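You operate a simulated robot arm through the tools that you are given. There is no shell and no other tool. Be economical: measure what you need, move in short steps, check, and stop when the job is done.

The job below is to be done with a simulated two-armed robot. You get a single attempt, and the scene is never put back.

TASK
Put the feed tray labelled "dune" from the balance bench on the top deck and the feed tray that says "reach" on the tray pad. Fetch the purple brush and stand it on the end high shelf. Stack the square jar that says "No. 7 SPIT" from the balance bench on top of the square jar that says "No. 5 BAR". Push the leads door shut. Put one of the sample bags from the balance bench on the sieving mat. Put one of the dosing bottles from the tray high shelf on top of the handle block. Take the lid off the squat pot and lay it down on the top deck. Fetch the delta beaker and stand it on the lanes of the scoop rest. Fetch the blue cover and set it in the blue carry box. Put the green cover on the bench before the steel cabinet. Open the paper door. Do these in any order. Set down upright: purple brush, dosing bottle, delta beaker.

Only the result counts: the job must be done as asked and must still hold three seconds after the hand-in. Knocking over, shifting, dropping, spilling or breaking anything else fails it. A push-on lid holds only when it is set on centred and level and pressed home; a screw cap is set on level and turned clockwise until tight.

THE ROBOT
Two 7-joint arms with two-finger parallel grippers on one trunk, on a base that drives. Base frame: it is fixed to the floor where the robot stands at the start and does not move with it; the origin is under the middle of the robot, x ahead of it, y to its left, z up. Lengths are in m, angles in rad, forces in N, time in s.
The left shoulder is at the start at [-0.082, 0.119, 0.851], the right one opposite. With the tool pointing down near the work surface each hand reaches from about 0.1 to 0.56 m from the robot's upright axis, wherever it stands, measured 20 degrees to its own side. Places, roughly: bench before the steel cabinet (34x20 cm) [-1.24, -0.86, 0.9]; blue cover (8x8x4 cm) [-1.9, 1.2, 0.6]; carry box [-3.5, 3.25, 1]; delta beaker [-1, 1, 1]; dosing bottle [-3.25, 4, 0.5]; end high shelf [0.6, -0.3, 0.5]; feed tray [0.5, -0.25, 1]; green cover (8x8x4 cm) [-1.9, 1.5, 0.6]; handle block (13x18x13 cm) [-3.4, 3.3, 0.6]; lanes of the scoop rest (18x20 cm) [0.48, 0.92, 0.9]; leads door [0.2, 3.2, 0.5]; paper door [0.4, 3.6, 0.5]; purple brush (4x3x9 cm) [0.6, 0, 0.9]; sample bag [0.5, 2.25, 1]; sieving mat (32x23 cm) [-1.72, 6.02, 0.9]; square jar [0.5, 2.75, 1]; squat pot [-1.75, 3.5, 0.75]; top deck [-1.8, 3.5, 0.8]; tray pad (18x22 cm) [-0.98, 1.8, 0.9]. Payload 3.43 kg a hand.
The TCP of each hand is the grasp point between the finger pads, 0.03 m short of the fingertips. In the tool frame z runs along the fingers and y along their closing line. Largest opening 0.094 m; finger width 0.028, thickness 0.01; the body of the gripper, 0.05 by 0.096 m, starts 0.055 m behind the TCP.
Orientation is that of the tool frame in the base frame, as a unit quaternion [w, x, y, z]. With the fingers straight down and closing along the base's y, the tool's x points along the base's -x, its y along +y and its z along -z.

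THE INTERFACE
- The arms move only by the tool arm_command. It takes "left_steps", "right_steps" or both (then of equal length, played together; a hand with none holds still); each is a list of rows, each a list of 7 numbers: the shift along the base's x, y, z in m, then the turn, a rotation vector about the base's x, y, z in rad, then the opening, from 0 (shut) to 1 (fully open). In form: [[dx, dy, dz, rx, ry, rz, hand], ...]. A call has 1 to 20 rows; each row is the pose to reach, as a shift and turn from the pose commanded when the call began. A row lasts 0.2 s, in which the tool goes at most 0.05 m and 0.15 rad; a call with a longer step from one row to the next is refused whole, and so is a gripper value outside its range. A pose out of reach is approached as far as the arm can. The call stops where the force on the tool passes 40 N (or 10 N more than at its start, if that is more) or the arm is blocked; 0.2 s more then pass. Each finger travels about 0.153 m/s and halts on what it meets, pressing with about 42 N; the grip force reading is that of the motor and also rises with nothing between the fingers. The clock runs only during rows and for 0.2 s after the last one: add rows that repeat a pose to give the fingers time. The reply holds the time, the measured pose of the TCP, the force on the tool along the base axes, the opening and the grip force, in the units named above and with some noise, with the torque about the TCP (base axes, N m) and any sound that the robot's microphone picked up, and new pictures: "views" is both (left out), scene, wrist or none (wrist: the cameras of the hands that moved).
- Cameras (640 x 400 px; columns grow to the right, rows downward): "scene" is now at [0.0085, 0.0325, 1.5601]; the picture's right is [0.41, -0.91, 0.00], its down [-0.79, -0.36, -0.50] and it looks along [0.45, 0.21, -0.87] (base axes); focal length 233 px, centre (320, 200). "left" rides on the left gripper at [0.076, -0.014, -0.103] in its tool frame; the picture's right is [0.18, 0.98, 0.00], its down [-0.75, 0.14, -0.64] and it looks along [-0.63, 0.12, 0.77] (tool axes); focal length 243 px, centre (320, 200). "right" rides on the right gripper at [0.076, 0.014, -0.102] in its tool frame; the picture's right is [-0.18, 0.98, 0.00], its down [-0.75, -0.14, -0.64] and it looks along [-0.63, -0.12, 0.77] (tool axes); focal length 243 px, centre (320, 200). There is no depth. A picture from a camera that has moved, and an enlarged one, comes with that camera's place and axes in the base frame and with its lens. The place of the scene camera against the robot may be out by one fixed shift of up to 0.025 m in any direction.
- lift_body(by): slides the trunk up (or, below 0, down) by that many m; the arms and the scene camera ride with it, the base frame stays. It gives what a move gives, with no picture.
- steer(legs): drives the robot by 1 to 6 legs, each [ahead, left, turn to the left] in m, m and rad, along the robot's own axes; the way and the turn of a leg run together, so that a leg with both is an arc; at most 1.5 m and 3.142 rad a leg. The arms and the cameras ride along, it lands a little off, and it stops where it bumps. It gives what a move gives, and a new picture of the scene camera.
- turn_head(pan, tilt): turns the head with the scene camera to pan (to the left, within 2.496 rad either way) and tilt (down, from -0.506 to 1.204), counted from straight ahead of the robot. It gives what a move gives, and a new picture of the scene camera.
- enlarge(camera, box): a new picture of the part [left, top, right, bottom] of that camera's present view, enlarged. The clock stands still meanwhile.
- finish_job(): hands the job in; it is judged then, once.

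Go step by step. Nothing tells you exact positions but the pictures and the camera data: compare them with the known pose of the tool, close in by small moves and look again before you grip or let go. The budget is 535 turns and 360 pictures, counting those below and the enlarged ones. Unless the task says otherwise, let go and move clear before handing in.

The tools are called by a JSON object that holds its "api" and its "payload". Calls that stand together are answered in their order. arm_command: Moves the arms, as the interface text tells. Its arguments: {"type":"object","properties":{"left_steps":{"type":"array","items":{"type":"array","items":{"type":"number"}}},"right_steps":{"type":"array","items":{"type":"array","items":{"type":"number"}}},"views":{"type":"string","enum":["both","scene","wrist","none"]}},"required":[]} The other tools are called the same way: lift_body (by) slides the trunk up or down; steer (legs) drives the base; turn_head (pan, tilt) turns the head that bears the scene camera; enlarge (camera, box) takes an enlarged picture of a part of a camera's view; finish_job () hands the job in.

At the start:

```text
time: 0.0
left_tcp_pos: [0.2684, 0.1272, 1.2179]
left_tcp_rot: [0.0, 0.0, 1.0, -0.001]
left_contact_force: [-0.3, 0.3, 0.1]
left_torque: [0.01, -0.02, 0.01]
left_width: 0.0941
left_grasp_force: 0.1
right_tcp_pos: [0.3166, -0.1788, 1.2086]
right_tcp_rot: [0.0, 0.0, 1.0, 0.0]
right_contact_force: [1.0, -0.6, 0.0]
right_torque: [0.01, 0.03, 0.0]
right_width: 0.0939
right_grasp_force: 0.0
trunk travel left (down, up): [-0.275, 0.06]
robot x, y, heading: [0.0027, 0.0057, -0.003]
head pan, tilt: [0.428, 1.051]
```

scene: 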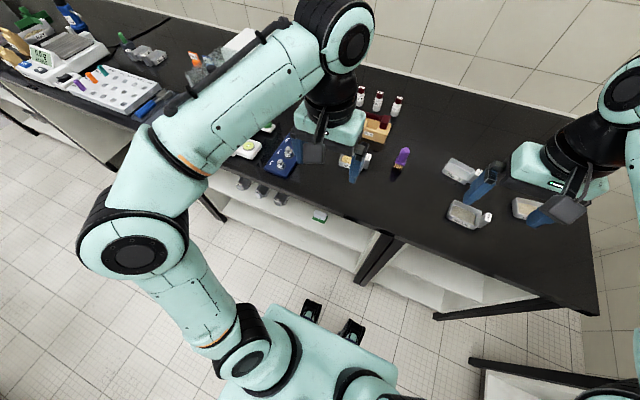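
right: 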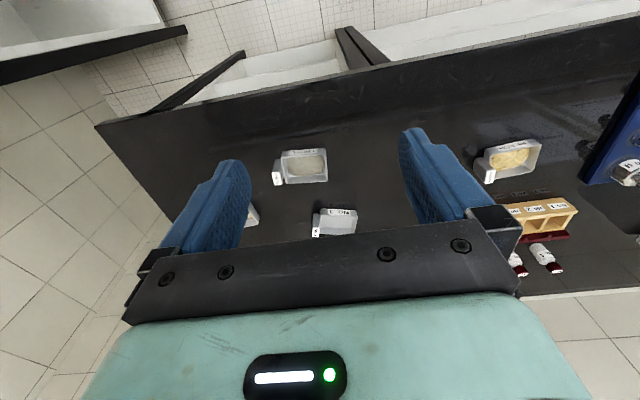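
left: 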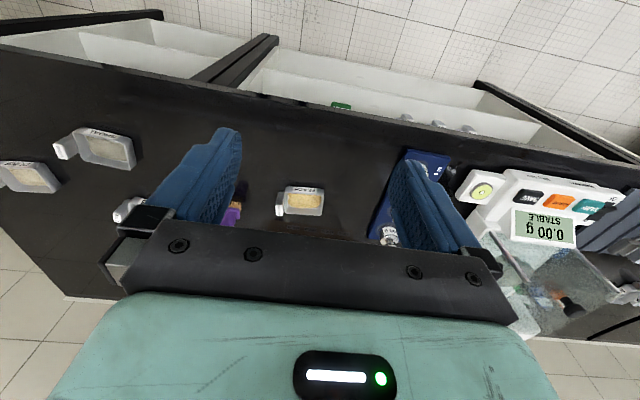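

I see a long bench ahead with feed trays, a purple brush and a balance. I'll look closer at the labels first.

{"api": "enlarge", "payload": {"camera": "scene", "box": [320, 60, 600, 260]}}

{"api": "enlarge", "payload": {"camera": "right", "box": [230, 110, 600, 280]}}

{"api": "enlarge", "payload": {"camera": "left", "box": [0, 80, 400, 280]}}

{"api": "turn_head", "payload": {"pan": 0, "tilt": 0.6}}

```text
2.00 times, centred on (460, 160) of scene
camera zoom: at [0.0085, 0.0325, 1.5601], right [0.41, -0.91, 0.0], down [-0.79, -0.36, -0.5], along [0.45, 0.21, -0.87], focal length 467 px, centre (40, 280)
```

zoom: 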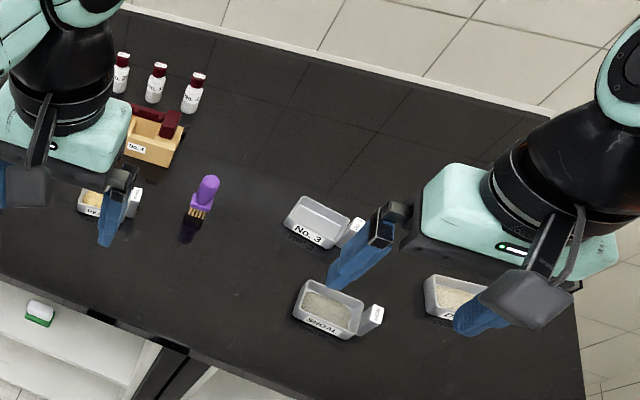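

```text
1.73 times, centred on (415, 195) of right
camera zoom: at [0.2405, -0.1651, 1.3098], right [0.18, 0.98, 0.0], down [0.75, -0.14, 0.64], along [0.63, -0.12, -0.77], focal length 420 px, centre (156, 209)
```

zoom: 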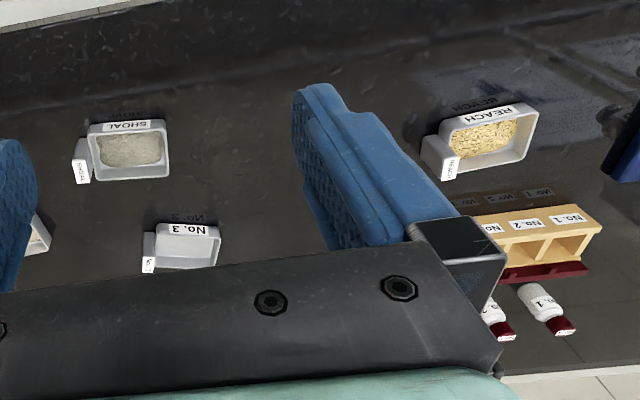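

```text
1.60 times, centred on (200, 180) of left
camera zoom: at [0.1925, 0.1127, 1.3188], right [-0.18, 0.98, 0.0], down [0.75, 0.14, 0.64], along [0.63, 0.12, -0.77], focal length 388 px, centre (512, 232)
```

zoom: 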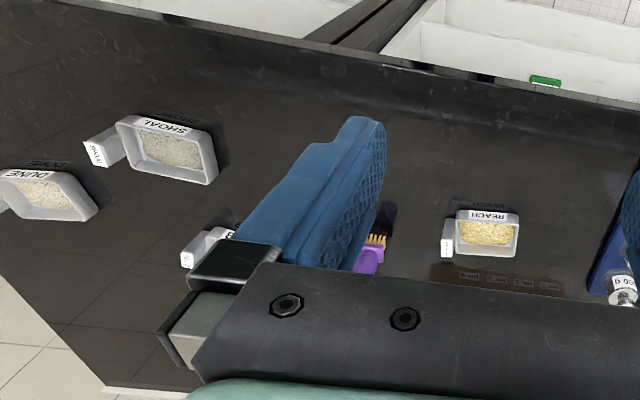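

```text
time: 0.9
left_tcp_pos: [0.2688, 0.1278, 1.2167]
left_tcp_rot: [0.0, 0.0, 1.0, 0.001]
left_contact_force: [0.4, 0.2, -0.3]
left_torque: [0.01, -0.01, -0.02]
left_width: 0.094
left_grasp_force: 0.0
right_tcp_pos: [0.316, -0.1775, 1.2077]
right_tcp_rot: [0.001, 0.001, 1.0, 0.0]
right_contact_force: [-0.3, 0.2, 0.2]
right_torque: [-0.01, 0.0, 0.04]
right_width: 0.094
right_grasp_force: 0.1
trunk travel left (down, up): [-0.275, 0.06]
robot x, y, heading: [-0.0012, -0.0022, 0.004]
head pan, tilt: [0.0, 0.6]
camera scene: at [0.0364, 0.005, 1.5955], right [0.0, -1.0, 0.0], down [-0.57, 0.0, -0.82], along [0.82, 0.0, -0.57], focal length 233 px, centre (320, 200)
```

scene: 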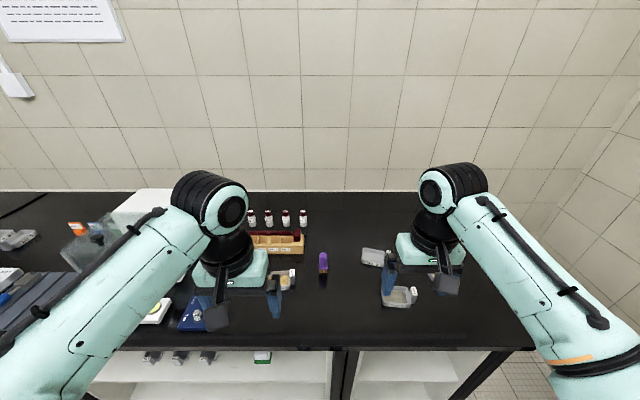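

The bench runs along the wall ahead. Next I'll survey the rest of the room with the head.

{"api": "turn_head", "payload": {"pan": 1.2, "tilt": 0.35}}

{"api": "turn_head", "payload": {"pan": 2.4, "tilt": 0.35}}

{"api": "turn_head", "payload": {"pan": -2.3, "tilt": 0.35}}

```text
time: 2.3
left_tcp_pos: [0.2687, 0.1269, 1.2181]
left_tcp_rot: [0.0, 0.0, 1.0, 0.0]
left_contact_force: [-0.7, -0.1, 0.2]
left_torque: [-0.03, 0.03, -0.01]
left_width: 0.0939
left_grasp_force: 0.0
right_tcp_pos: [0.3175, -0.1795, 1.2073]
right_tcp_rot: [0.0, 0.001, 1.0, 0.001]
right_contact_force: [-0.2, -0.3, -0.6]
right_torque: [0.01, -0.01, -0.02]
right_width: 0.0941
right_grasp_force: 0.0
trunk travel left (down, up): [-0.275, 0.06]
robot x, y, heading: [-0.0004, 0.003, -0.001]
head pan, tilt: [1.201, 0.351]
camera scene: at [-0.0182, 0.0917, 1.6183], right [0.93, -0.36, 0.0], down [-0.12, -0.32, -0.94], along [0.34, 0.88, -0.34], focal length 233 px, centre (320, 200)
```

scene: 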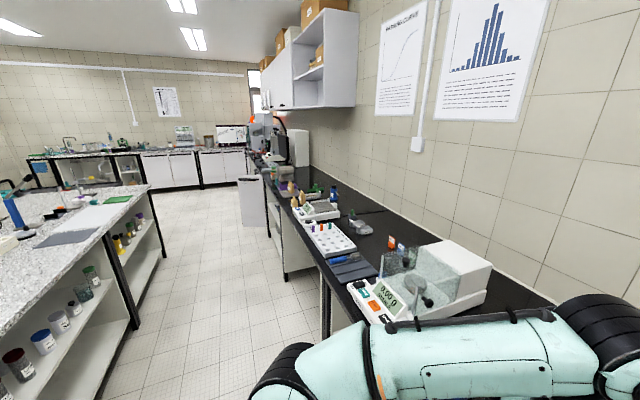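

```text
time: 3.7
left_tcp_pos: [0.2677, 0.1274, 1.2186]
left_tcp_rot: [0.0, 0.0, 1.0, 0.0]
left_contact_force: [-0.2, -0.8, 0.1]
left_torque: [-0.01, 0.01, -0.04]
left_width: 0.094
left_grasp_force: 0.1
right_tcp_pos: [0.3165, -0.1785, 1.2076]
right_tcp_rot: [0.0, 0.0, 1.0, 0.0]
right_contact_force: [-0.2, -0.6, 0.9]
right_torque: [-0.01, -0.01, 0.02]
right_width: 0.0939
right_grasp_force: 0.0
trunk travel left (down, up): [-0.275, 0.06]
robot x, y, heading: [-0.0012, 0.0018, -0.001]
head pan, tilt: [2.4, 0.351]
camera scene: at [-0.1206, 0.0679, 1.6183], right [0.68, 0.74, 0.0], down [0.25, -0.23, -0.94], along [-0.69, 0.63, -0.34], focal length 233 px, centre (320, 200)
```

scene: 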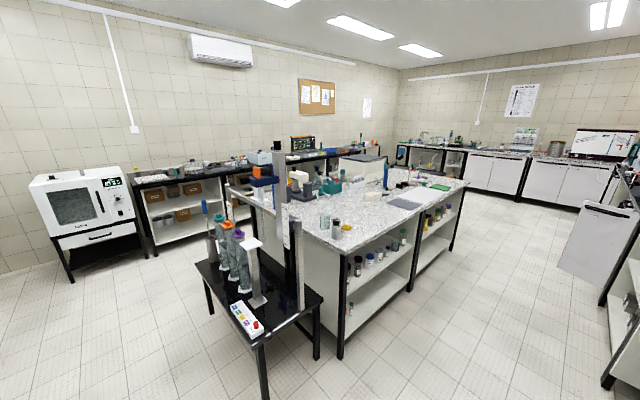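

```text
time: 7.4
left_tcp_pos: [0.2684, 0.129, 1.2181]
left_tcp_rot: [0.0, 0.0, 1.0, 0.0]
left_contact_force: [0.4, 0.0, -0.8]
left_torque: [-0.02, -0.03, 0.0]
left_width: 0.0941
left_grasp_force: 0.1
right_tcp_pos: [0.3159, -0.1795, 1.2082]
right_tcp_rot: [0.0, -0.001, 1.0, 0.0]
right_contact_force: [0.3, -0.7, 0.1]
right_torque: [0.0, -0.02, -0.01]
right_width: 0.094
right_grasp_force: 0.1
trunk travel left (down, up): [-0.275, 0.06]
robot x, y, heading: [0.0014, -0.0019, -0.003]
head pan, tilt: [-2.3, 0.351]
camera scene: at [-0.114, -0.0645, 1.6183], right [-0.75, 0.67, 0.0], down [0.23, 0.26, -0.94], along [-0.63, -0.7, -0.34], focal length 233 px, centre (320, 200)
```

scene: 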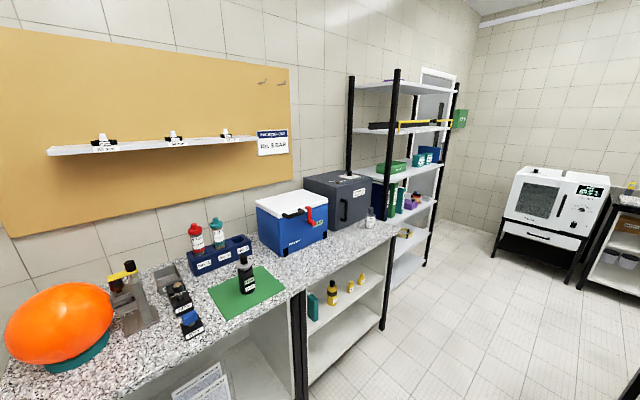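

Brush stands ahead near [0.59, 0, 0.95]; the end shelf is beneath the right part of the bench. I'll back off a little to see the shelf under the bench.

{"api": "steer", "payload": {"legs": [[-0.5, 0, 0]]}}

{"api": "turn_head", "payload": {"pan": -0.2, "tilt": 0.75}}

```text
time: 10.4
left_tcp_pos: [-0.2304, 0.1279, 1.2176]
left_tcp_rot: [0.0, -0.004, 1.0, 0.0]
left_contact_force: [0.1, -0.3, -0.1]
left_torque: [0.01, 0.01, 0.0]
left_width: 0.0939
left_grasp_force: 0.0
right_tcp_pos: [-0.1806, -0.1777, 1.2074]
right_tcp_rot: [0.0, -0.002, 1.0, 0.0]
right_contact_force: [0.1, 0.1, 0.1]
right_torque: [-0.02, -0.04, -0.02]
right_width: 0.094
right_grasp_force: 0.1
trunk travel left (down, up): [-0.275, 0.06]
robot x, y, heading: [-0.4963, -0.0028, 0.009]
head pan, tilt: [-2.3, 0.351]
camera scene: at [-0.6114, -0.067, 1.6184], right [-0.75, 0.66, 0.0], down [0.23, 0.26, -0.94], along [-0.62, -0.7, -0.34], focal length 233 px, centre (320, 200)
```

scene: 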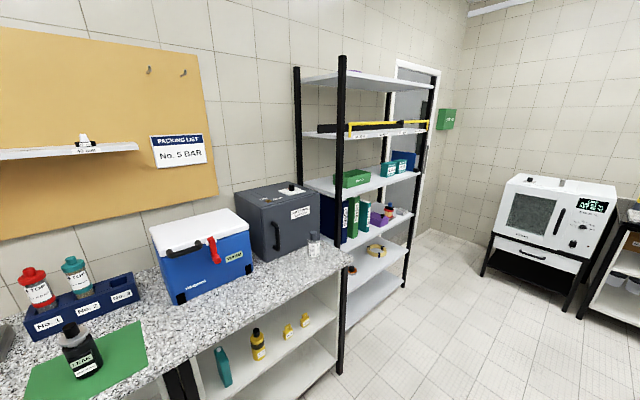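

```text
time: 12.4
left_tcp_pos: [-0.2304, 0.1275, 1.217]
left_tcp_rot: [0.001, -0.004, 1.0, 0.0]
left_contact_force: [0.5, -0.4, -0.1]
left_torque: [-0.03, -0.04, 0.02]
left_width: 0.0941
left_grasp_force: 0.1
right_tcp_pos: [-0.1788, -0.1793, 1.2075]
right_tcp_rot: [0.0, -0.004, 1.0, 0.0]
right_contact_force: [-0.3, 0.4, -0.4]
right_torque: [0.03, 0.0, -0.03]
right_width: 0.094
right_grasp_force: 0.2
trunk travel left (down, up): [-0.275, 0.06]
robot x, y, heading: [-0.497, -0.004, 0.006]
head pan, tilt: [-0.201, 0.75]
camera scene: at [-0.4683, -0.0132, 1.5827], right [-0.19, -0.98, 0.0], down [-0.67, 0.13, -0.73], along [0.72, -0.14, -0.68], focal length 233 px, centre (320, 200)
```

scene: 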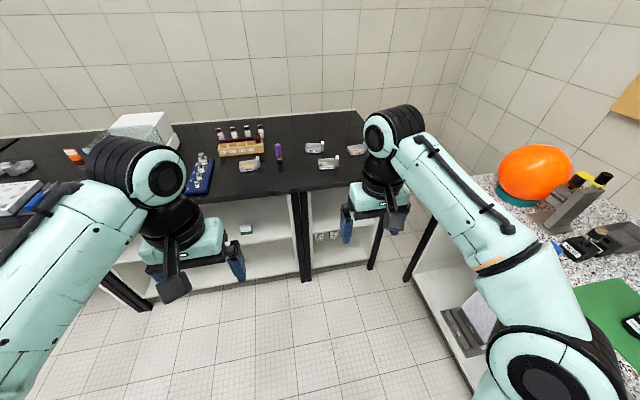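

{"api": "enlarge", "payload": {"camera": "scene", "box": [180, 110, 400, 290]}}

```text
2.22 times, centred on (290, 200) of scene
camera zoom: at [-0.4683, -0.0132, 1.5827], right [-0.19, -0.98, 0.0], down [-0.67, 0.13, -0.73], along [0.72, -0.14, -0.68], focal length 518 px, centre (387, 200)
```

zoom: 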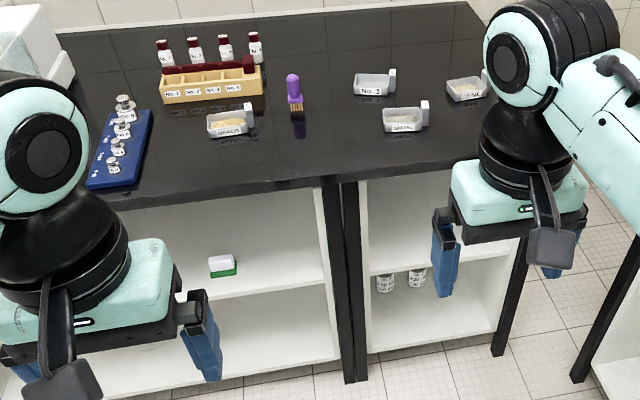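

The brush stands at about (0.605, 0). I'll tilt the right hand 45° forward, then drive up with the brush in front of the right arm.

{"api": "arm_command", "payload": {"right_steps": [[0, 0, 0, 0, -0.13, 0, 1], [0, 0, 0, 0, -0.26, 0, 1], [0, 0, -0.03, 0, -0.39, 0, 1], [0, 0, -0.06, 0, -0.52, 0, 1], [0, 0, -0.09, 0, -0.65, 0, 1], [0, 0, -0.12, 0, -0.785, 0, 1], [0, 0, -0.12, 0, -0.785, 0, 1]], "views": "none"}}

{"api": "steer", "payload": {"legs": [[0.53, 0.2, 0]]}}

{"api": "turn_head", "payload": {"pan": -0.2, "tilt": 0.75}}

{"api": "enlarge", "payload": {"camera": "right", "box": [0, 0, 640, 400]}}

```text
time: 14.0
left_tcp_pos: [-0.2295, 0.126, 1.2176]
left_tcp_rot: [0.0, -0.004, 1.0, -0.001]
left_contact_force: [0.1, 0.2, -0.6]
left_torque: [0.0, 0.0, 0.04]
left_width: 0.0942
left_grasp_force: 0.1
right_tcp_pos: [-0.1793, -0.177, 1.0873]
right_tcp_rot: [0.383, -0.002, 0.924, -0.002]
right_contact_force: [-0.1, 0.6, -0.4]
right_torque: [0.0, -0.03, 0.01]
right_width: 0.094
right_grasp_force: 0.0
trunk travel left (down, up): [-0.275, 0.06]
robot x, y, heading: [-0.4945, 0.0003, 0.006]
head pan, tilt: [-0.201, 0.75]
```

```text
time: 17.1
left_tcp_pos: [0.2813, 0.3383, 1.2181]
left_tcp_rot: [0.0, -0.008, 1.0, 0.0]
left_contact_force: [-0.9, -1.2, -0.8]
left_torque: [-0.01, 0.0, 0.04]
left_width: 0.0939
left_grasp_force: 0.0
right_tcp_pos: [0.3358, 0.0336, 1.0885]
right_tcp_rot: [0.384, -0.008, 0.923, 0.001]
right_contact_force: [-0.5, 0.1, 0.1]
right_torque: [0.0, -0.02, 0.0]
right_width: 0.0938
right_grasp_force: 0.0
trunk travel left (down, up): [-0.275, 0.06]
robot x, y, heading: [0.0149, 0.2099, 0.025]
head pan, tilt: [-0.201, 0.75]
camera scene: at [0.0441, 0.1956, 1.5826], right [-0.18, -0.98, 0.0], down [-0.67, 0.12, -0.73], along [0.72, -0.13, -0.68], focal length 233 px, centre (320, 200)
```

scene: 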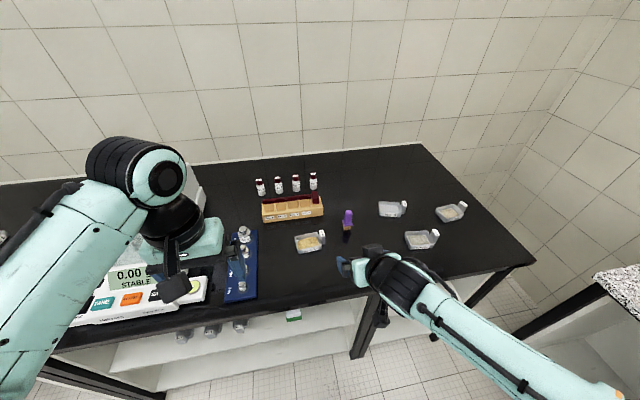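

```text
time: 17.7
left_tcp_pos: [0.2806, 0.3397, 1.2168]
left_tcp_rot: [-0.001, -0.009, 1.0, 0.0]
left_contact_force: [-0.1, 0.3, 1.0]
left_torque: [0.05, 0.01, -0.02]
left_width: 0.094
left_grasp_force: 0.1
right_tcp_pos: [0.3347, 0.0346, 1.0888]
right_tcp_rot: [0.383, -0.008, 0.924, 0.0]
right_contact_force: [0.1, 0.6, 0.4]
right_torque: [0.03, -0.01, -0.02]
right_width: 0.094
right_grasp_force: 0.0
trunk travel left (down, up): [-0.275, 0.06]
robot x, y, heading: [0.0124, 0.2059, 0.019]
head pan, tilt: [-0.201, 0.75]
camera scene: at [0.044, 0.1955, 1.5827], right [-0.18, -0.98, 0.0], down [-0.67, 0.12, -0.73], along [0.72, -0.13, -0.68], focal length 233 px, centre (320, 200)
```

scene: 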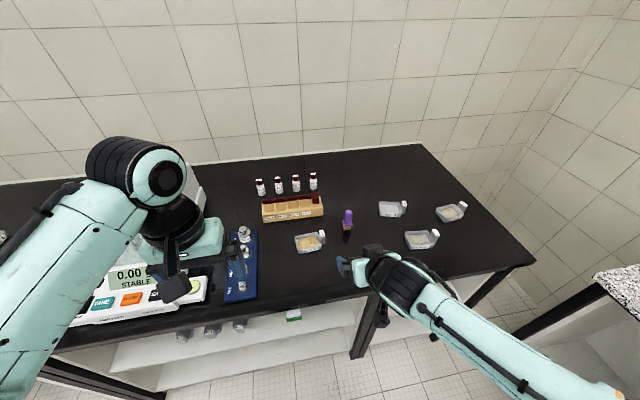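

```text
1.00 times, centred on (320, 200) of right (not enlarged: the box is as wide or as high as the picture)
camera zoom: at [0.2085, 0.0466, 1.1062], right [0.11, 0.99, 0.13], down [0.08, -0.14, 0.99], along [0.99, -0.1, -0.1], focal length 243 px, centre (320, 200)
```

zoom: 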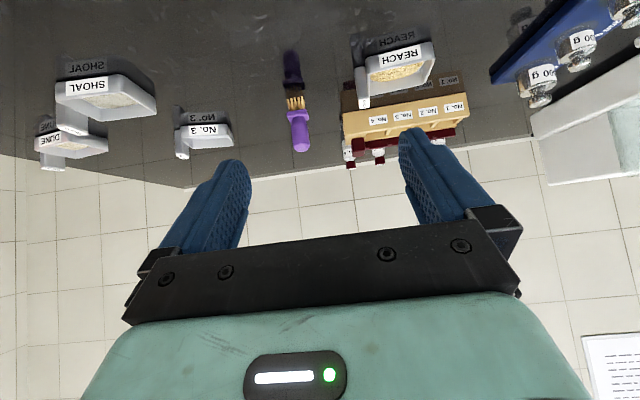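

Brush estimated at (0.592, -0.012), z 0.89–0.98. I'll bring the right hand to a pre-grasp in front of it.

{"api": "arm_command", "payload": {"right_steps": [[0.033, -0.009, -0.027, 0, 0, 0, 1], [0.066, -0.018, -0.054, 0, 0, 0, 1], [0.099, -0.027, -0.081, 0, 0, 0, 1], [0.132, -0.037, -0.108, 0, 0, 0, 1], [0.165, -0.047, -0.134, 0, 0, 0, 1], [0.165, -0.047, -0.134, 0, 0, 0, 1]], "views": "both"}}

```text
time: 19.1
left_tcp_pos: [0.2808, 0.3388, 1.2182]
left_tcp_rot: [0.0, -0.009, 1.0, 0.0]
left_contact_force: [-0.1, -0.3, -0.8]
left_torque: [0.0, 0.02, 0.0]
left_width: 0.0939
left_grasp_force: 0.1
right_tcp_pos: [0.4993, -0.0142, 0.9527]
right_tcp_rot: [0.382, -0.008, 0.924, 0.0]
right_contact_force: [-0.8, 0.1, -0.7]
right_torque: [-0.01, -0.01, 0.01]
right_width: 0.0941
right_grasp_force: 0.0
trunk travel left (down, up): [-0.275, 0.06]
robot x, y, heading: [0.0122, 0.2049, 0.013]
head pan, tilt: [-0.201, 0.75]
camera scene: at [0.0431, 0.1957, 1.5827], right [-0.18, -0.98, 0.0], down [-0.67, 0.12, -0.73], along [0.72, -0.13, -0.68], focal length 233 px, centre (320, 200)
camera right: at [0.3728, -0.0017, 0.9715], right [0.11, 0.99, 0.13], down [0.08, -0.14, 0.99], along [0.99, -0.1, -0.09], focal length 243 px, centre (320, 200)
```

scene: 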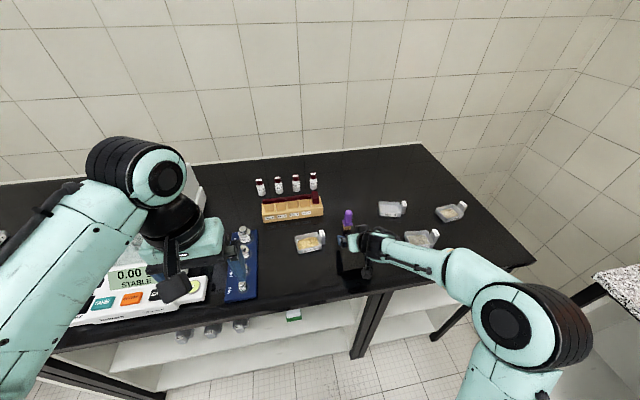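
right: 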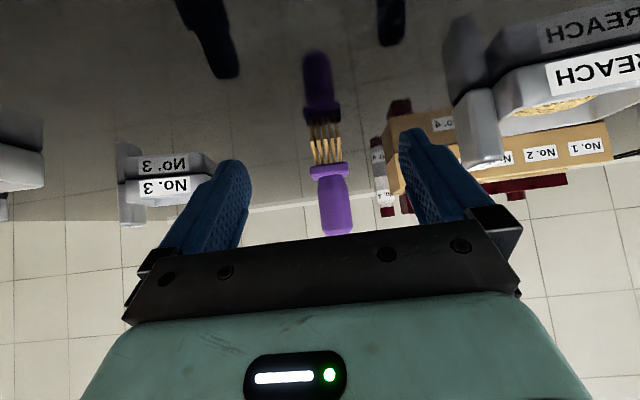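

Brush is at (0.605, -0.012). Advancing and closing.

{"api": "arm_command", "payload": {"right_steps": [[0.035, 0.001, 0, 0, 0, 0, 1], [0.07, 0.002, 0, 0, 0, 0, 1], [0.104, 0.002, 0, 0, 0, 0, 1], [0.104, 0.002, 0, 0, 0, 0, 1]], "views": "wrist"}}

```text
time: 20.1
left_tcp_pos: [0.2803, 0.338, 1.218]
left_tcp_rot: [0.0, -0.008, 1.0, -0.001]
left_contact_force: [0.0, -0.4, 0.6]
left_torque: [0.02, -0.01, -0.01]
left_width: 0.0938
left_grasp_force: 0.0
right_tcp_pos: [0.6045, -0.0089, 0.9516]
right_tcp_rot: [0.382, -0.009, 0.924, 0.002]
right_contact_force: [1.2, 0.2, -0.6]
right_torque: [-0.02, 0.01, 0.02]
right_width: 0.0939
right_grasp_force: 0.1
trunk travel left (down, up): [-0.275, 0.06]
robot x, y, heading: [0.016, 0.2064, 0.019]
head pan, tilt: [-0.201, 0.75]
camera right: at [0.4774, 0.0026, 0.9712], right [0.11, 0.99, 0.13], down [0.08, -0.14, 0.99], along [0.99, -0.1, -0.1], focal length 243 px, centre (320, 200)
```

right: 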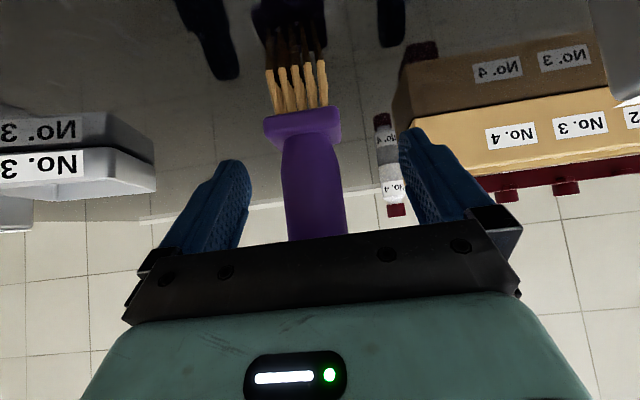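

{"api": "arm_command", "payload": {"right_steps": [[0, -0.004, 0, 0, 0, 0, 0.5], [0, -0.004, 0, 0, 0, 0, 0.0], [0, -0.004, 0, 0, 0, 0, 0], [0, -0.004, 0, 0, 0, 0, 0], [0, -0.004, 0.03, 0, 0, 0, 0], [0, -0.004, 0.06, 0, 0, 0, 0], [0, -0.004, 0.1, 0, 0, 0, 0], [0, -0.004, 0.1, 0, 0, 0, 0]], "views": "wrist"}}

```text
time: 21.9
left_tcp_pos: [0.2817, 0.3393, 1.2181]
left_tcp_rot: [0.0, -0.009, 1.0, 0.0]
left_contact_force: [0.3, -0.3, 0.0]
left_torque: [-0.01, 0.05, -0.01]
left_width: 0.0941
left_grasp_force: 0.0
right_tcp_pos: [0.6014, -0.0125, 1.0523]
right_tcp_rot: [0.382, -0.008, 0.924, 0.002]
right_contact_force: [0.1, -0.6, 0.1]
right_torque: [0.02, -0.01, -0.01]
right_width: 0.031
right_grasp_force: 42.2
trunk travel left (down, up): [-0.275, 0.06]
robot x, y, heading: [0.0092, 0.204, 0.014]
head pan, tilt: [-0.201, 0.75]
camera right: at [0.4743, -0.0018, 1.0712], right [0.11, 0.99, 0.13], down [0.08, -0.14, 0.99], along [0.99, -0.1, -0.1], focal length 243 px, centre (320, 200)
```

right: 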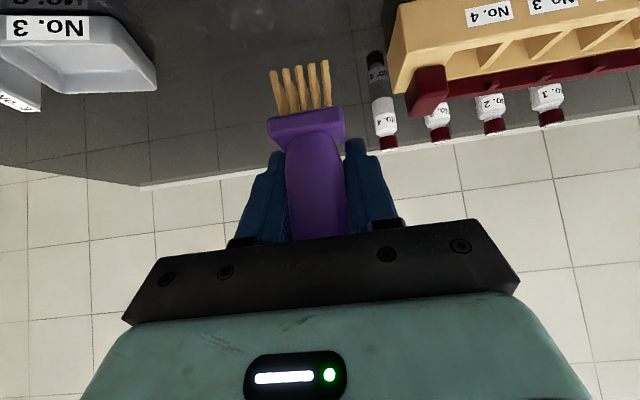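

Brush gripped. Backing off and moving right to face the end shelf, then look at it.

{"api": "steer", "payload": {"legs": [[-0.5, 0, 0], [0, -0.3, 0]]}}

{"api": "arm_command", "payload": {"right_steps": [[-0.04, 0, -0.02, 0, 0, 0, 0], [-0.08, 0, -0.04, 0, 0, 0, 0], [-0.12, 0, -0.06, 0, 0, 0, 0], [-0.16, 0, -0.08, 0, 0, 0, 0], [-0.2, 0, -0.1, 0, 0, 0, 0], [-0.24, 0, -0.12, 0, 0, 0, 0]], "views": "none"}}

{"api": "lift_body", "payload": {"by": -0.25}}

{"api": "turn_head", "payload": {"pan": -0.1, "tilt": 0.75}}

```text
time: 27.7
left_tcp_pos: [-0.2309, 0.0336, 1.2176]
left_tcp_rot: [-0.001, -0.006, 1.0, 0.001]
left_contact_force: [-0.1, 0.1, -0.7]
left_torque: [-0.02, -0.01, 0.0]
left_width: 0.0942
left_grasp_force: 0.0
right_tcp_pos: [0.087, -0.319, 1.0528]
right_tcp_rot: [0.383, -0.006, 0.924, 0.0]
right_contact_force: [-0.4, -0.2, -0.5]
right_torque: [0.01, -0.01, 0.04]
right_width: 0.031
right_grasp_force: 41.9
trunk travel left (down, up): [-0.275, 0.06]
robot x, y, heading: [-0.5013, -0.0978, 0.013]
head pan, tilt: [-0.201, 0.75]
camera scene: at [-0.468, -0.1076, 1.5827], right [-0.19, -0.98, 0.0], down [-0.67, 0.13, -0.73], along [0.72, -0.14, -0.68], focal length 233 px, centre (320, 200)
```

scene: 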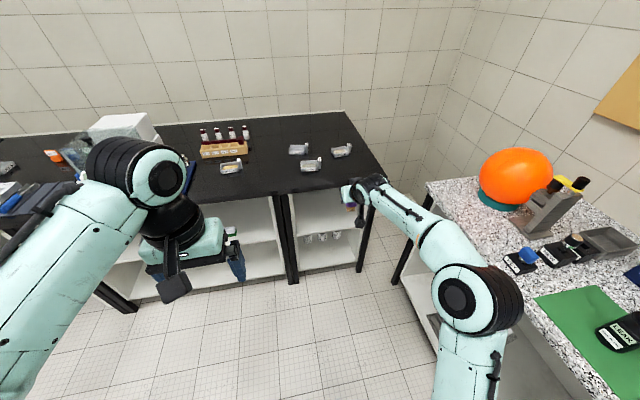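

```text
time: 29.1
left_tcp_pos: [-0.2296, 0.0343, 1.2174]
left_tcp_rot: [0.0, -0.007, 1.0, 0.0]
left_contact_force: [-0.3, -0.9, -0.1]
left_torque: [0.0, -0.01, 0.0]
left_width: 0.094
left_grasp_force: 0.0
right_tcp_pos: [-0.1546, -0.3191, 0.9318]
right_tcp_rot: [0.382, -0.006, 0.924, 0.001]
right_contact_force: [1.1, 0.4, -0.6]
right_torque: [0.02, -0.02, 0.02]
right_width: 0.0312
right_grasp_force: 41.6
trunk travel left (down, up): [-0.275, 0.06]
robot x, y, heading: [-0.4969, -0.0987, 0.02]
head pan, tilt: [-0.201, 0.75]
```

```text
time: 31.7
left_tcp_pos: [-0.2306, 0.0348, 0.9671]
left_tcp_rot: [0.0, -0.007, 1.0, 0.0]
left_contact_force: [0.4, 0.2, -1.0]
left_torque: [-0.01, 0.01, 0.03]
left_width: 0.0941
left_grasp_force: 0.0
right_tcp_pos: [-0.1521, -0.3201, 0.6835]
right_tcp_rot: [0.383, -0.006, 0.924, -0.001]
right_contact_force: [-0.6, 0.6, -0.5]
right_torque: [0.01, -0.02, -0.03]
right_width: 0.0309
right_grasp_force: 42.2
trunk travel left (down, up): [-0.025, 0.31]
robot x, y, heading: [-0.4951, -0.097, 0.013]
head pan, tilt: [-0.201, 0.75]
```

```text
time: 32.4
left_tcp_pos: [-0.2309, 0.0343, 0.9675]
left_tcp_rot: [0.0, -0.006, 1.0, 0.001]
left_contact_force: [-0.1, 0.2, 0.4]
left_torque: [0.02, 0.02, -0.03]
left_width: 0.0939
left_grasp_force: 0.0
right_tcp_pos: [-0.1518, -0.3193, 0.6829]
right_tcp_rot: [0.383, -0.006, 0.924, 0.0]
right_contact_force: [-0.5, 0.0, -0.2]
right_torque: [-0.01, -0.02, 0.02]
right_width: 0.031
right_grasp_force: 41.7
trunk travel left (down, up): [-0.025, 0.31]
robot x, y, heading: [-0.4977, -0.0963, 0.016]
head pan, tilt: [-0.099, 0.75]
camera scene: at [-0.421, -0.0986, 1.3245], right [-0.09, -1.0, 0.0], down [-0.68, 0.06, -0.73], along [0.73, -0.06, -0.68], focal length 233 px, centre (320, 200)
```

scene: 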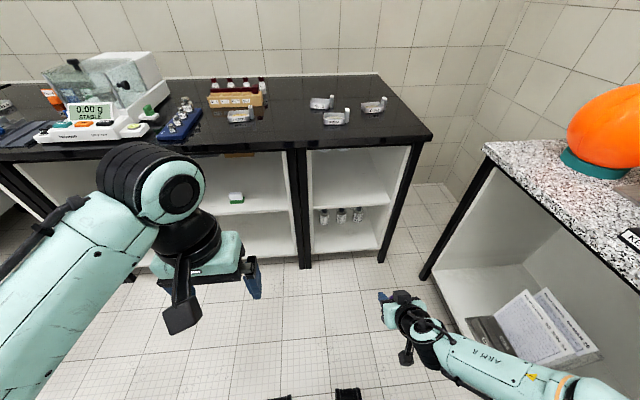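

The end bay's high shelf is empty, front edge around x 0.39, z 0.5. Driving up so that the brush can be put in.

{"api": "steer", "payload": {"legs": [[0.42, 0, -0.015]]}}

{"api": "enlarge", "payload": {"camera": "right", "box": [0, 0, 640, 400]}}

```text
time: 35.0
left_tcp_pos: [0.19, 0.0322, 0.9673]
left_tcp_rot: [0.0, 0.0, 1.0, 0.0]
left_contact_force: [0.4, 0.2, -0.3]
left_torque: [-0.02, 0.0, 0.02]
left_width: 0.0943
left_grasp_force: 0.1
right_tcp_pos: [0.2637, -0.3213, 0.6824]
right_tcp_rot: [0.383, 0.001, 0.924, -0.003]
right_contact_force: [0.2, -0.1, -0.4]
right_torque: [0.02, -0.03, 0.01]
right_width: 0.0313
right_grasp_force: 41.7
trunk travel left (down, up): [-0.025, 0.31]
robot x, y, heading: [-0.0794, -0.0956, 0.002]
head pan, tilt: [-0.099, 0.75]
camera scene: at [-0.002, -0.0977, 1.3245], right [-0.1, -0.99, 0.0], down [-0.68, 0.07, -0.73], along [0.73, -0.07, -0.68], focal length 233 px, centre (320, 200)
```

scene: 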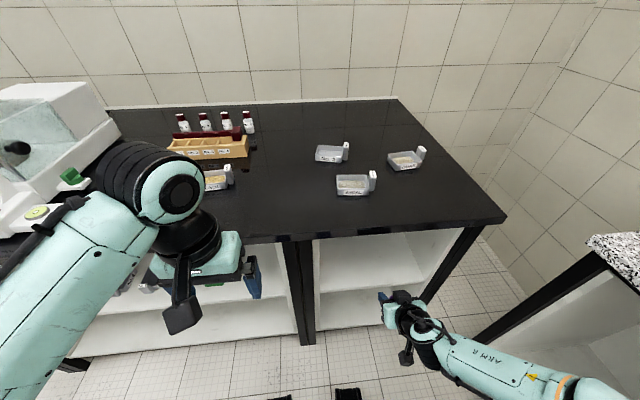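

```text
1.00 times, centred on (320, 200) of right (not enlarged: the box is as wide or as high as the picture)
camera zoom: at [0.1371, -0.3077, 0.701], right [0.13, 0.98, 0.13], down [0.08, -0.14, 0.99], along [0.99, -0.12, -0.1], focal length 243 px, centre (320, 200)
```

zoom: 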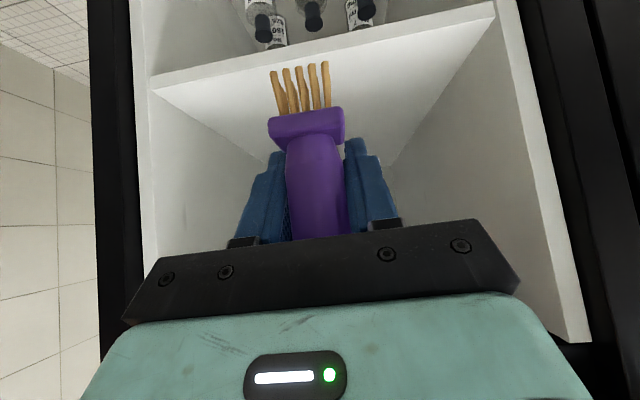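

{"api": "arm_command", "payload": {"right_steps": [[0.03, 0, -0.02, 0, 0, 0, 0], [0.06, 0, -0.04, 0, 0, 0, 0], [0.09, 0, -0.05, 0, 0, 0, 0], [0.12, 0, -0.05, 0, 0, 0, 0], [0.12, 0, -0.05, 0, 0, 0, 0]], "views": "both"}}

```text
time: 36.2
left_tcp_pos: [0.1914, 0.0315, 0.9671]
left_tcp_rot: [0.0, 0.001, 1.0, 0.001]
left_contact_force: [0.4, -0.1, -0.1]
left_torque: [-0.02, 0.0, 0.01]
left_width: 0.094
left_grasp_force: 0.0
right_tcp_pos: [0.3829, -0.3228, 0.6321]
right_tcp_rot: [0.382, 0.002, 0.924, -0.003]
right_contact_force: [-0.6, 0.4, -0.8]
right_torque: [0.0, 0.0, -0.03]
right_width: 0.0311
right_grasp_force: 41.7
trunk travel left (down, up): [-0.025, 0.31]
robot x, y, heading: [-0.0773, -0.0929, 0.002]
head pan, tilt: [-0.099, 0.75]
camera scene: at [-0.0023, -0.0977, 1.3245], right [-0.1, -0.99, 0.0], down [-0.68, 0.07, -0.73], along [0.73, -0.07, -0.68], focal length 233 px, centre (320, 200)
camera right: at [0.2569, -0.3085, 0.6504], right [0.13, 0.98, 0.13], down [0.08, -0.14, 0.99], along [0.99, -0.12, -0.1], focal length 243 px, centre (320, 200)
```

scene: 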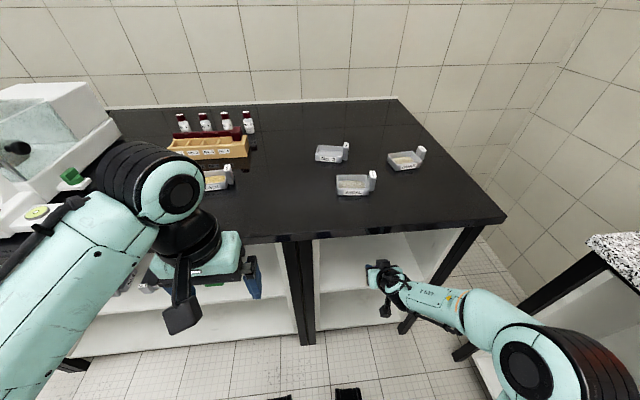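
right: 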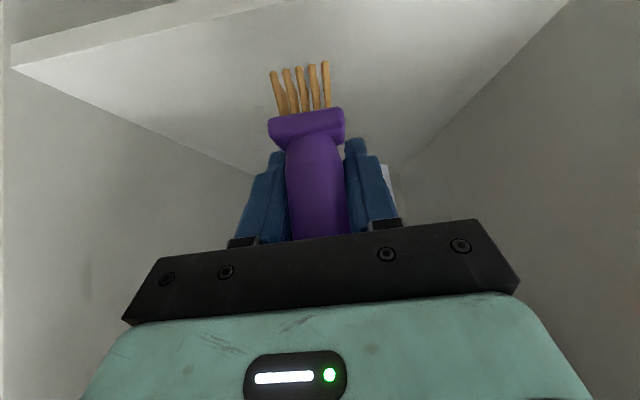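

Shelf top triangulates to z≈0.522, front edge x≈0.38. Going in further and down close to the shelf.

{"api": "arm_command", "payload": {"right_steps": [[0.04, 0, 0, 0, 0, 0, 0], [0.08, 0, 0, 0, 0, 0, 0], [0.11, 0, 0, 0, 0, 0, 0], [0.11, 0, -0.02, 0, 0, 0, 0], [0.11, 0, -0.035, 0, 0, 0, 0], [0.11, 0, -0.04, 0, 0, 0, 0], [0.11, 0, -0.043, 0, 0, 0, 0]], "views": "wrist"}}

```text
time: 37.8
left_tcp_pos: [0.1901, 0.0332, 0.9685]
left_tcp_rot: [-0.001, 0.002, 1.0, 0.0]
left_contact_force: [-0.2, -0.4, 0.0]
left_torque: [-0.02, -0.01, 0.0]
left_width: 0.094
left_grasp_force: 0.1
right_tcp_pos: [0.4933, -0.3213, 0.5899]
right_tcp_rot: [0.382, 0.001, 0.924, -0.002]
right_contact_force: [-0.4, 0.0, -0.2]
right_torque: [0.0, -0.01, 0.01]
right_width: 0.0313
right_grasp_force: 42.1
trunk travel left (down, up): [-0.025, 0.31]
robot x, y, heading: [-0.0763, -0.0942, -0.003]
head pan, tilt: [-0.099, 0.75]
camera right: at [0.3665, -0.3077, 0.6077], right [0.13, 0.98, 0.13], down [0.08, -0.14, 0.99], along [0.99, -0.12, -0.1], focal length 243 px, centre (320, 200)
```

right: 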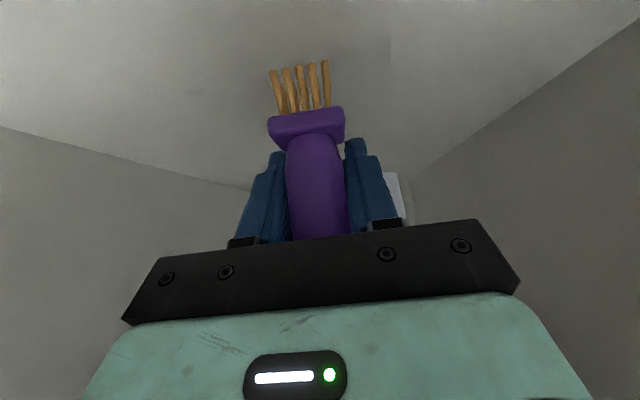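

{"api": "arm_command", "payload": {"right_steps": [[0, 0, -0.003, 0, 0, 0, 0], [0, 0, -0.006, 0, 0, 0, 0], [0, 0, -0.008, 0, 0, 0, 0], [0, 0, -0.008, 0, 0, 0, 0]], "views": "wrist"}}

```text
time: 38.8
left_tcp_pos: [0.19, 0.0327, 0.9684]
left_tcp_rot: [0.0, 0.001, 1.0, 0.0]
left_contact_force: [0.4, 0.4, 0.3]
left_torque: [-0.01, 0.02, 0.03]
left_width: 0.0939
left_grasp_force: 0.1
right_tcp_pos: [0.4931, -0.3224, 0.5821]
right_tcp_rot: [0.384, 0.001, 0.923, -0.002]
right_contact_force: [0.2, -0.4, -0.2]
right_torque: [-0.03, 0.0, -0.03]
right_width: 0.0312
right_grasp_force: 42.1
trunk travel left (down, up): [-0.025, 0.31]
robot x, y, heading: [-0.0807, -0.094, -0.004]
head pan, tilt: [-0.099, 0.75]
camera right: at [0.3665, -0.3075, 0.6], right [0.13, 0.98, 0.13], down [0.08, -0.14, 0.99], along [0.99, -0.12, -0.1], focal length 243 px, centre (320, 200)
```

right: 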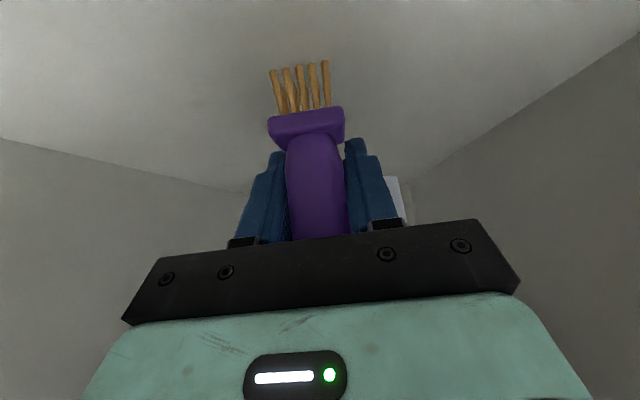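

{"api": "arm_command", "payload": {"right_steps": [[0, 0, -0.003, 0, 0, 0, 0], [0, 0, -0.006, 0, 0, 0, 0], [0, 0, -0.009, 0, 0, 0, 0], [0, 0, -0.009, 0, 0, 0, 0]], "views": "none"}}

```text
time: 39.8
left_tcp_pos: [0.1897, 0.033, 0.9675]
left_tcp_rot: [0.0, 0.001, 1.0, 0.0]
left_contact_force: [-0.5, 0.1, 0.1]
left_torque: [0.02, -0.03, 0.01]
left_width: 0.094
left_grasp_force: 0.1
right_tcp_pos: [0.4928, -0.3231, 0.5724]
right_tcp_rot: [0.383, 0.001, 0.924, -0.002]
right_contact_force: [-0.3, 0.0, -0.6]
right_torque: [0.02, -0.03, -0.01]
right_width: 0.0312
right_grasp_force: 42.1
trunk travel left (down, up): [-0.025, 0.31]
robot x, y, heading: [-0.0779, -0.0969, -0.001]
head pan, tilt: [-0.099, 0.75]
```

{"api": "arm_command", "payload": {"right_steps": [[0, 0, -0.003, 0, 0, 0, 0], [0, 0, -0.006, 0, 0, 0, 0], [0, 0, -0.009, 0, 0, 0, 0], [0, 0, -0.009, 0, 0, 0, 0]], "views": "wrist"}}

```text
time: 40.8
left_tcp_pos: [0.1884, 0.0328, 0.9672]
left_tcp_rot: [0.002, 0.001, 1.0, -0.002]
left_contact_force: [-0.2, -0.3, -0.3]
left_torque: [0.0, -0.02, 0.0]
left_width: 0.0942
left_grasp_force: 0.0
right_tcp_pos: [0.4952, -0.3214, 0.5705]
right_tcp_rot: [0.39, 0.002, 0.921, -0.002]
right_contact_force: [-1.3, -3.8, 38.6]
right_torque: [0.0, 0.56, 0.1]
right_width: 0.031
right_grasp_force: 42.4
trunk travel left (down, up): [-0.025, 0.31]
robot x, y, heading: [-0.0795, -0.0966, -0.002]
head pan, tilt: [-0.099, 0.75]
camera right: at [0.3686, -0.3072, 0.5872], right [0.13, 0.98, 0.13], down [0.06, -0.14, 0.99], along [0.99, -0.12, -0.08], focal length 243 px, centre (320, 200)
```

right: 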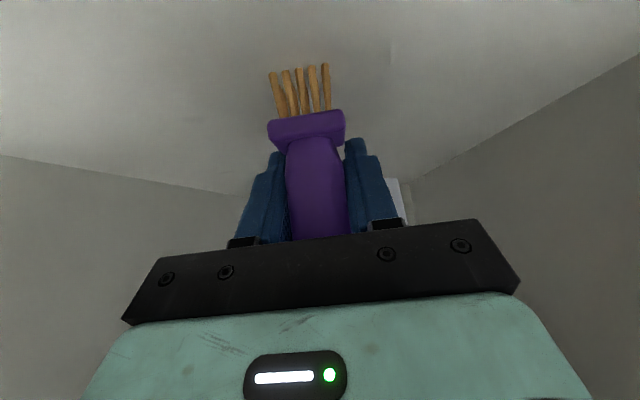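

{"api": "arm_command", "payload": {"right_steps": [[0, 0, 0.003, 0, 0, 0, 0], [0, 0, 0.003, 0, 0, 0, 0]], "views": "none"}}

```text
time: 41.4
left_tcp_pos: [0.1898, 0.0337, 0.9678]
left_tcp_rot: [0.0, 0.001, 1.0, 0.0]
left_contact_force: [0.8, -0.4, -0.1]
left_torque: [0.01, -0.03, -0.03]
left_width: 0.0939
left_grasp_force: 0.1
right_tcp_pos: [0.4946, -0.3211, 0.571]
right_tcp_rot: [0.389, 0.001, 0.921, -0.003]
right_contact_force: [7.5, -3.1, 26.0]
right_torque: [0.08, -0.23, -0.04]
right_width: 0.0311
right_grasp_force: 41.7
trunk travel left (down, up): [-0.025, 0.31]
robot x, y, heading: [-0.081, -0.0933, -0.005]
head pan, tilt: [-0.099, 0.75]
```

{"api": "arm_command", "payload": {"right_steps": [[0, 0, 0.003, 0, 0, 0, 0], [0, 0, 0.003, 0, 0, 0, 0]], "views": "none"}}

```text
time: 42.0
left_tcp_pos: [0.1892, 0.0326, 0.9671]
left_tcp_rot: [0.001, 0.001, 1.0, 0.0]
left_contact_force: [-0.3, 0.1, -0.1]
left_torque: [-0.01, -0.02, -0.01]
left_width: 0.0943
left_grasp_force: 0.0
right_tcp_pos: [0.492, -0.3214, 0.5702]
right_tcp_rot: [0.384, 0.001, 0.923, -0.003]
right_contact_force: [4.7, -0.8, 16.3]
right_torque: [0.1, -0.23, -0.03]
right_width: 0.0309
right_grasp_force: 41.8
trunk travel left (down, up): [-0.025, 0.31]
robot x, y, heading: [-0.079, -0.0923, -0.004]
head pan, tilt: [-0.099, 0.75]
```

{"api": "arm_command", "payload": {"right_steps": [[0, 0, 0.002, 0, 0, 0, 0], [0, 0, 0.002, 0, 0, 0, 0.2], [0, 0, 0.002, 0, 0, 0, 0.6], [0, 0, 0.002, 0, 0, 0, 1], [0, 0, 0.002, 0, 0, 0, 1], [0, 0, 0.002, 0, 0, 0, 1]], "views": "wrist"}}

```text
time: 43.4
left_tcp_pos: [0.1902, 0.0323, 0.9663]
left_tcp_rot: [0.0, 0.001, 1.0, 0.0]
left_contact_force: [0.0, 0.5, 0.1]
left_torque: [-0.02, 0.0, -0.03]
left_width: 0.094
left_grasp_force: 0.1
right_tcp_pos: [0.4926, -0.3215, 0.5715]
right_tcp_rot: [0.382, 0.001, 0.924, -0.002]
right_contact_force: [0.8, -0.4, -0.5]
right_torque: [0.06, -0.02, -0.01]
right_width: 0.0939
right_grasp_force: 0.1
trunk travel left (down, up): [-0.025, 0.31]
robot x, y, heading: [-0.0761, -0.0933, -0.003]
head pan, tilt: [-0.099, 0.75]
camera right: at [0.3673, -0.3072, 0.5898], right [0.13, 0.98, 0.13], down [0.08, -0.14, 0.99], along [0.99, -0.12, -0.1], focal length 243 px, centre (320, 200)
```

right: 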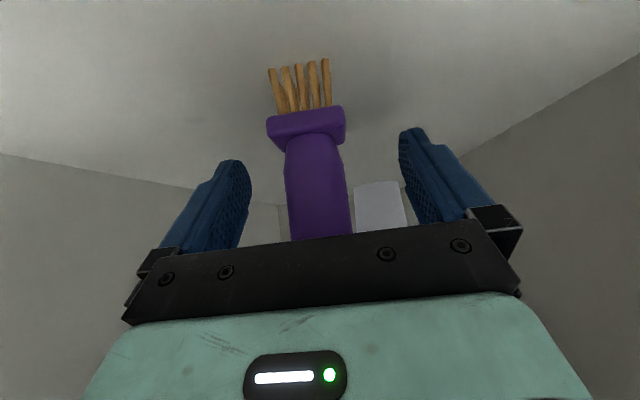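

The brush stands free. Backing the hand straight out.

{"api": "arm_command", "payload": {"right_steps": [[-0.04, 0, 0, 0, 0, 0, 1], [-0.08, 0, 0.01, 0, 0, 0, 1], [-0.12, 0, 0.03, 0, 0, 0, 1], [-0.16, 0, 0.06, 0, 0, 0, 1], [-0.2, 0, 0.09, 0, 0, 0, 1], [-0.24, 0, 0.11, 0, 0, 0, 1]], "views": "wrist"}}

```text
time: 44.8
left_tcp_pos: [0.1891, 0.0333, 0.9666]
left_tcp_rot: [0.0, 0.001, 1.0, -0.001]
left_contact_force: [0.4, 0.7, -0.4]
left_torque: [-0.04, 0.04, -0.01]
left_width: 0.0941
left_grasp_force: 0.1
right_tcp_pos: [0.2515, -0.3209, 0.6813]
right_tcp_rot: [0.383, 0.001, 0.924, -0.003]
right_contact_force: [0.9, -0.1, 0.3]
right_torque: [-0.02, 0.02, -0.03]
right_width: 0.0942
right_grasp_force: 0.1
right hand out of reach, approached as far as the arm can: row 5
trunk travel left (down, up): [-0.025, 0.31]
robot x, y, heading: [-0.0775, -0.093, -0.003]
head pan, tilt: [-0.099, 0.75]
camera right: at [0.1256, -0.3072, 0.6996], right [0.13, 0.98, 0.12], down [0.08, -0.14, 0.99], along [0.99, -0.12, -0.1], focal length 243 px, centre (320, 200)
```

right: 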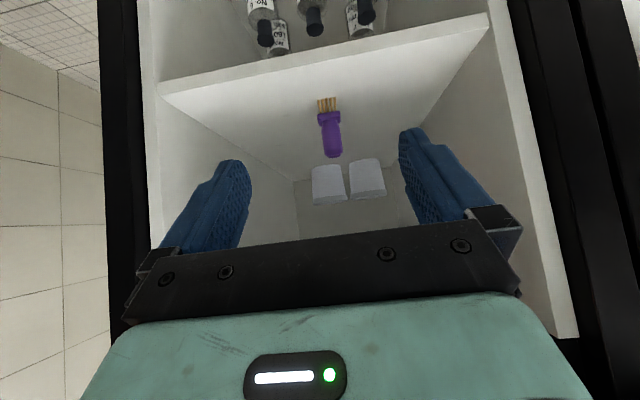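

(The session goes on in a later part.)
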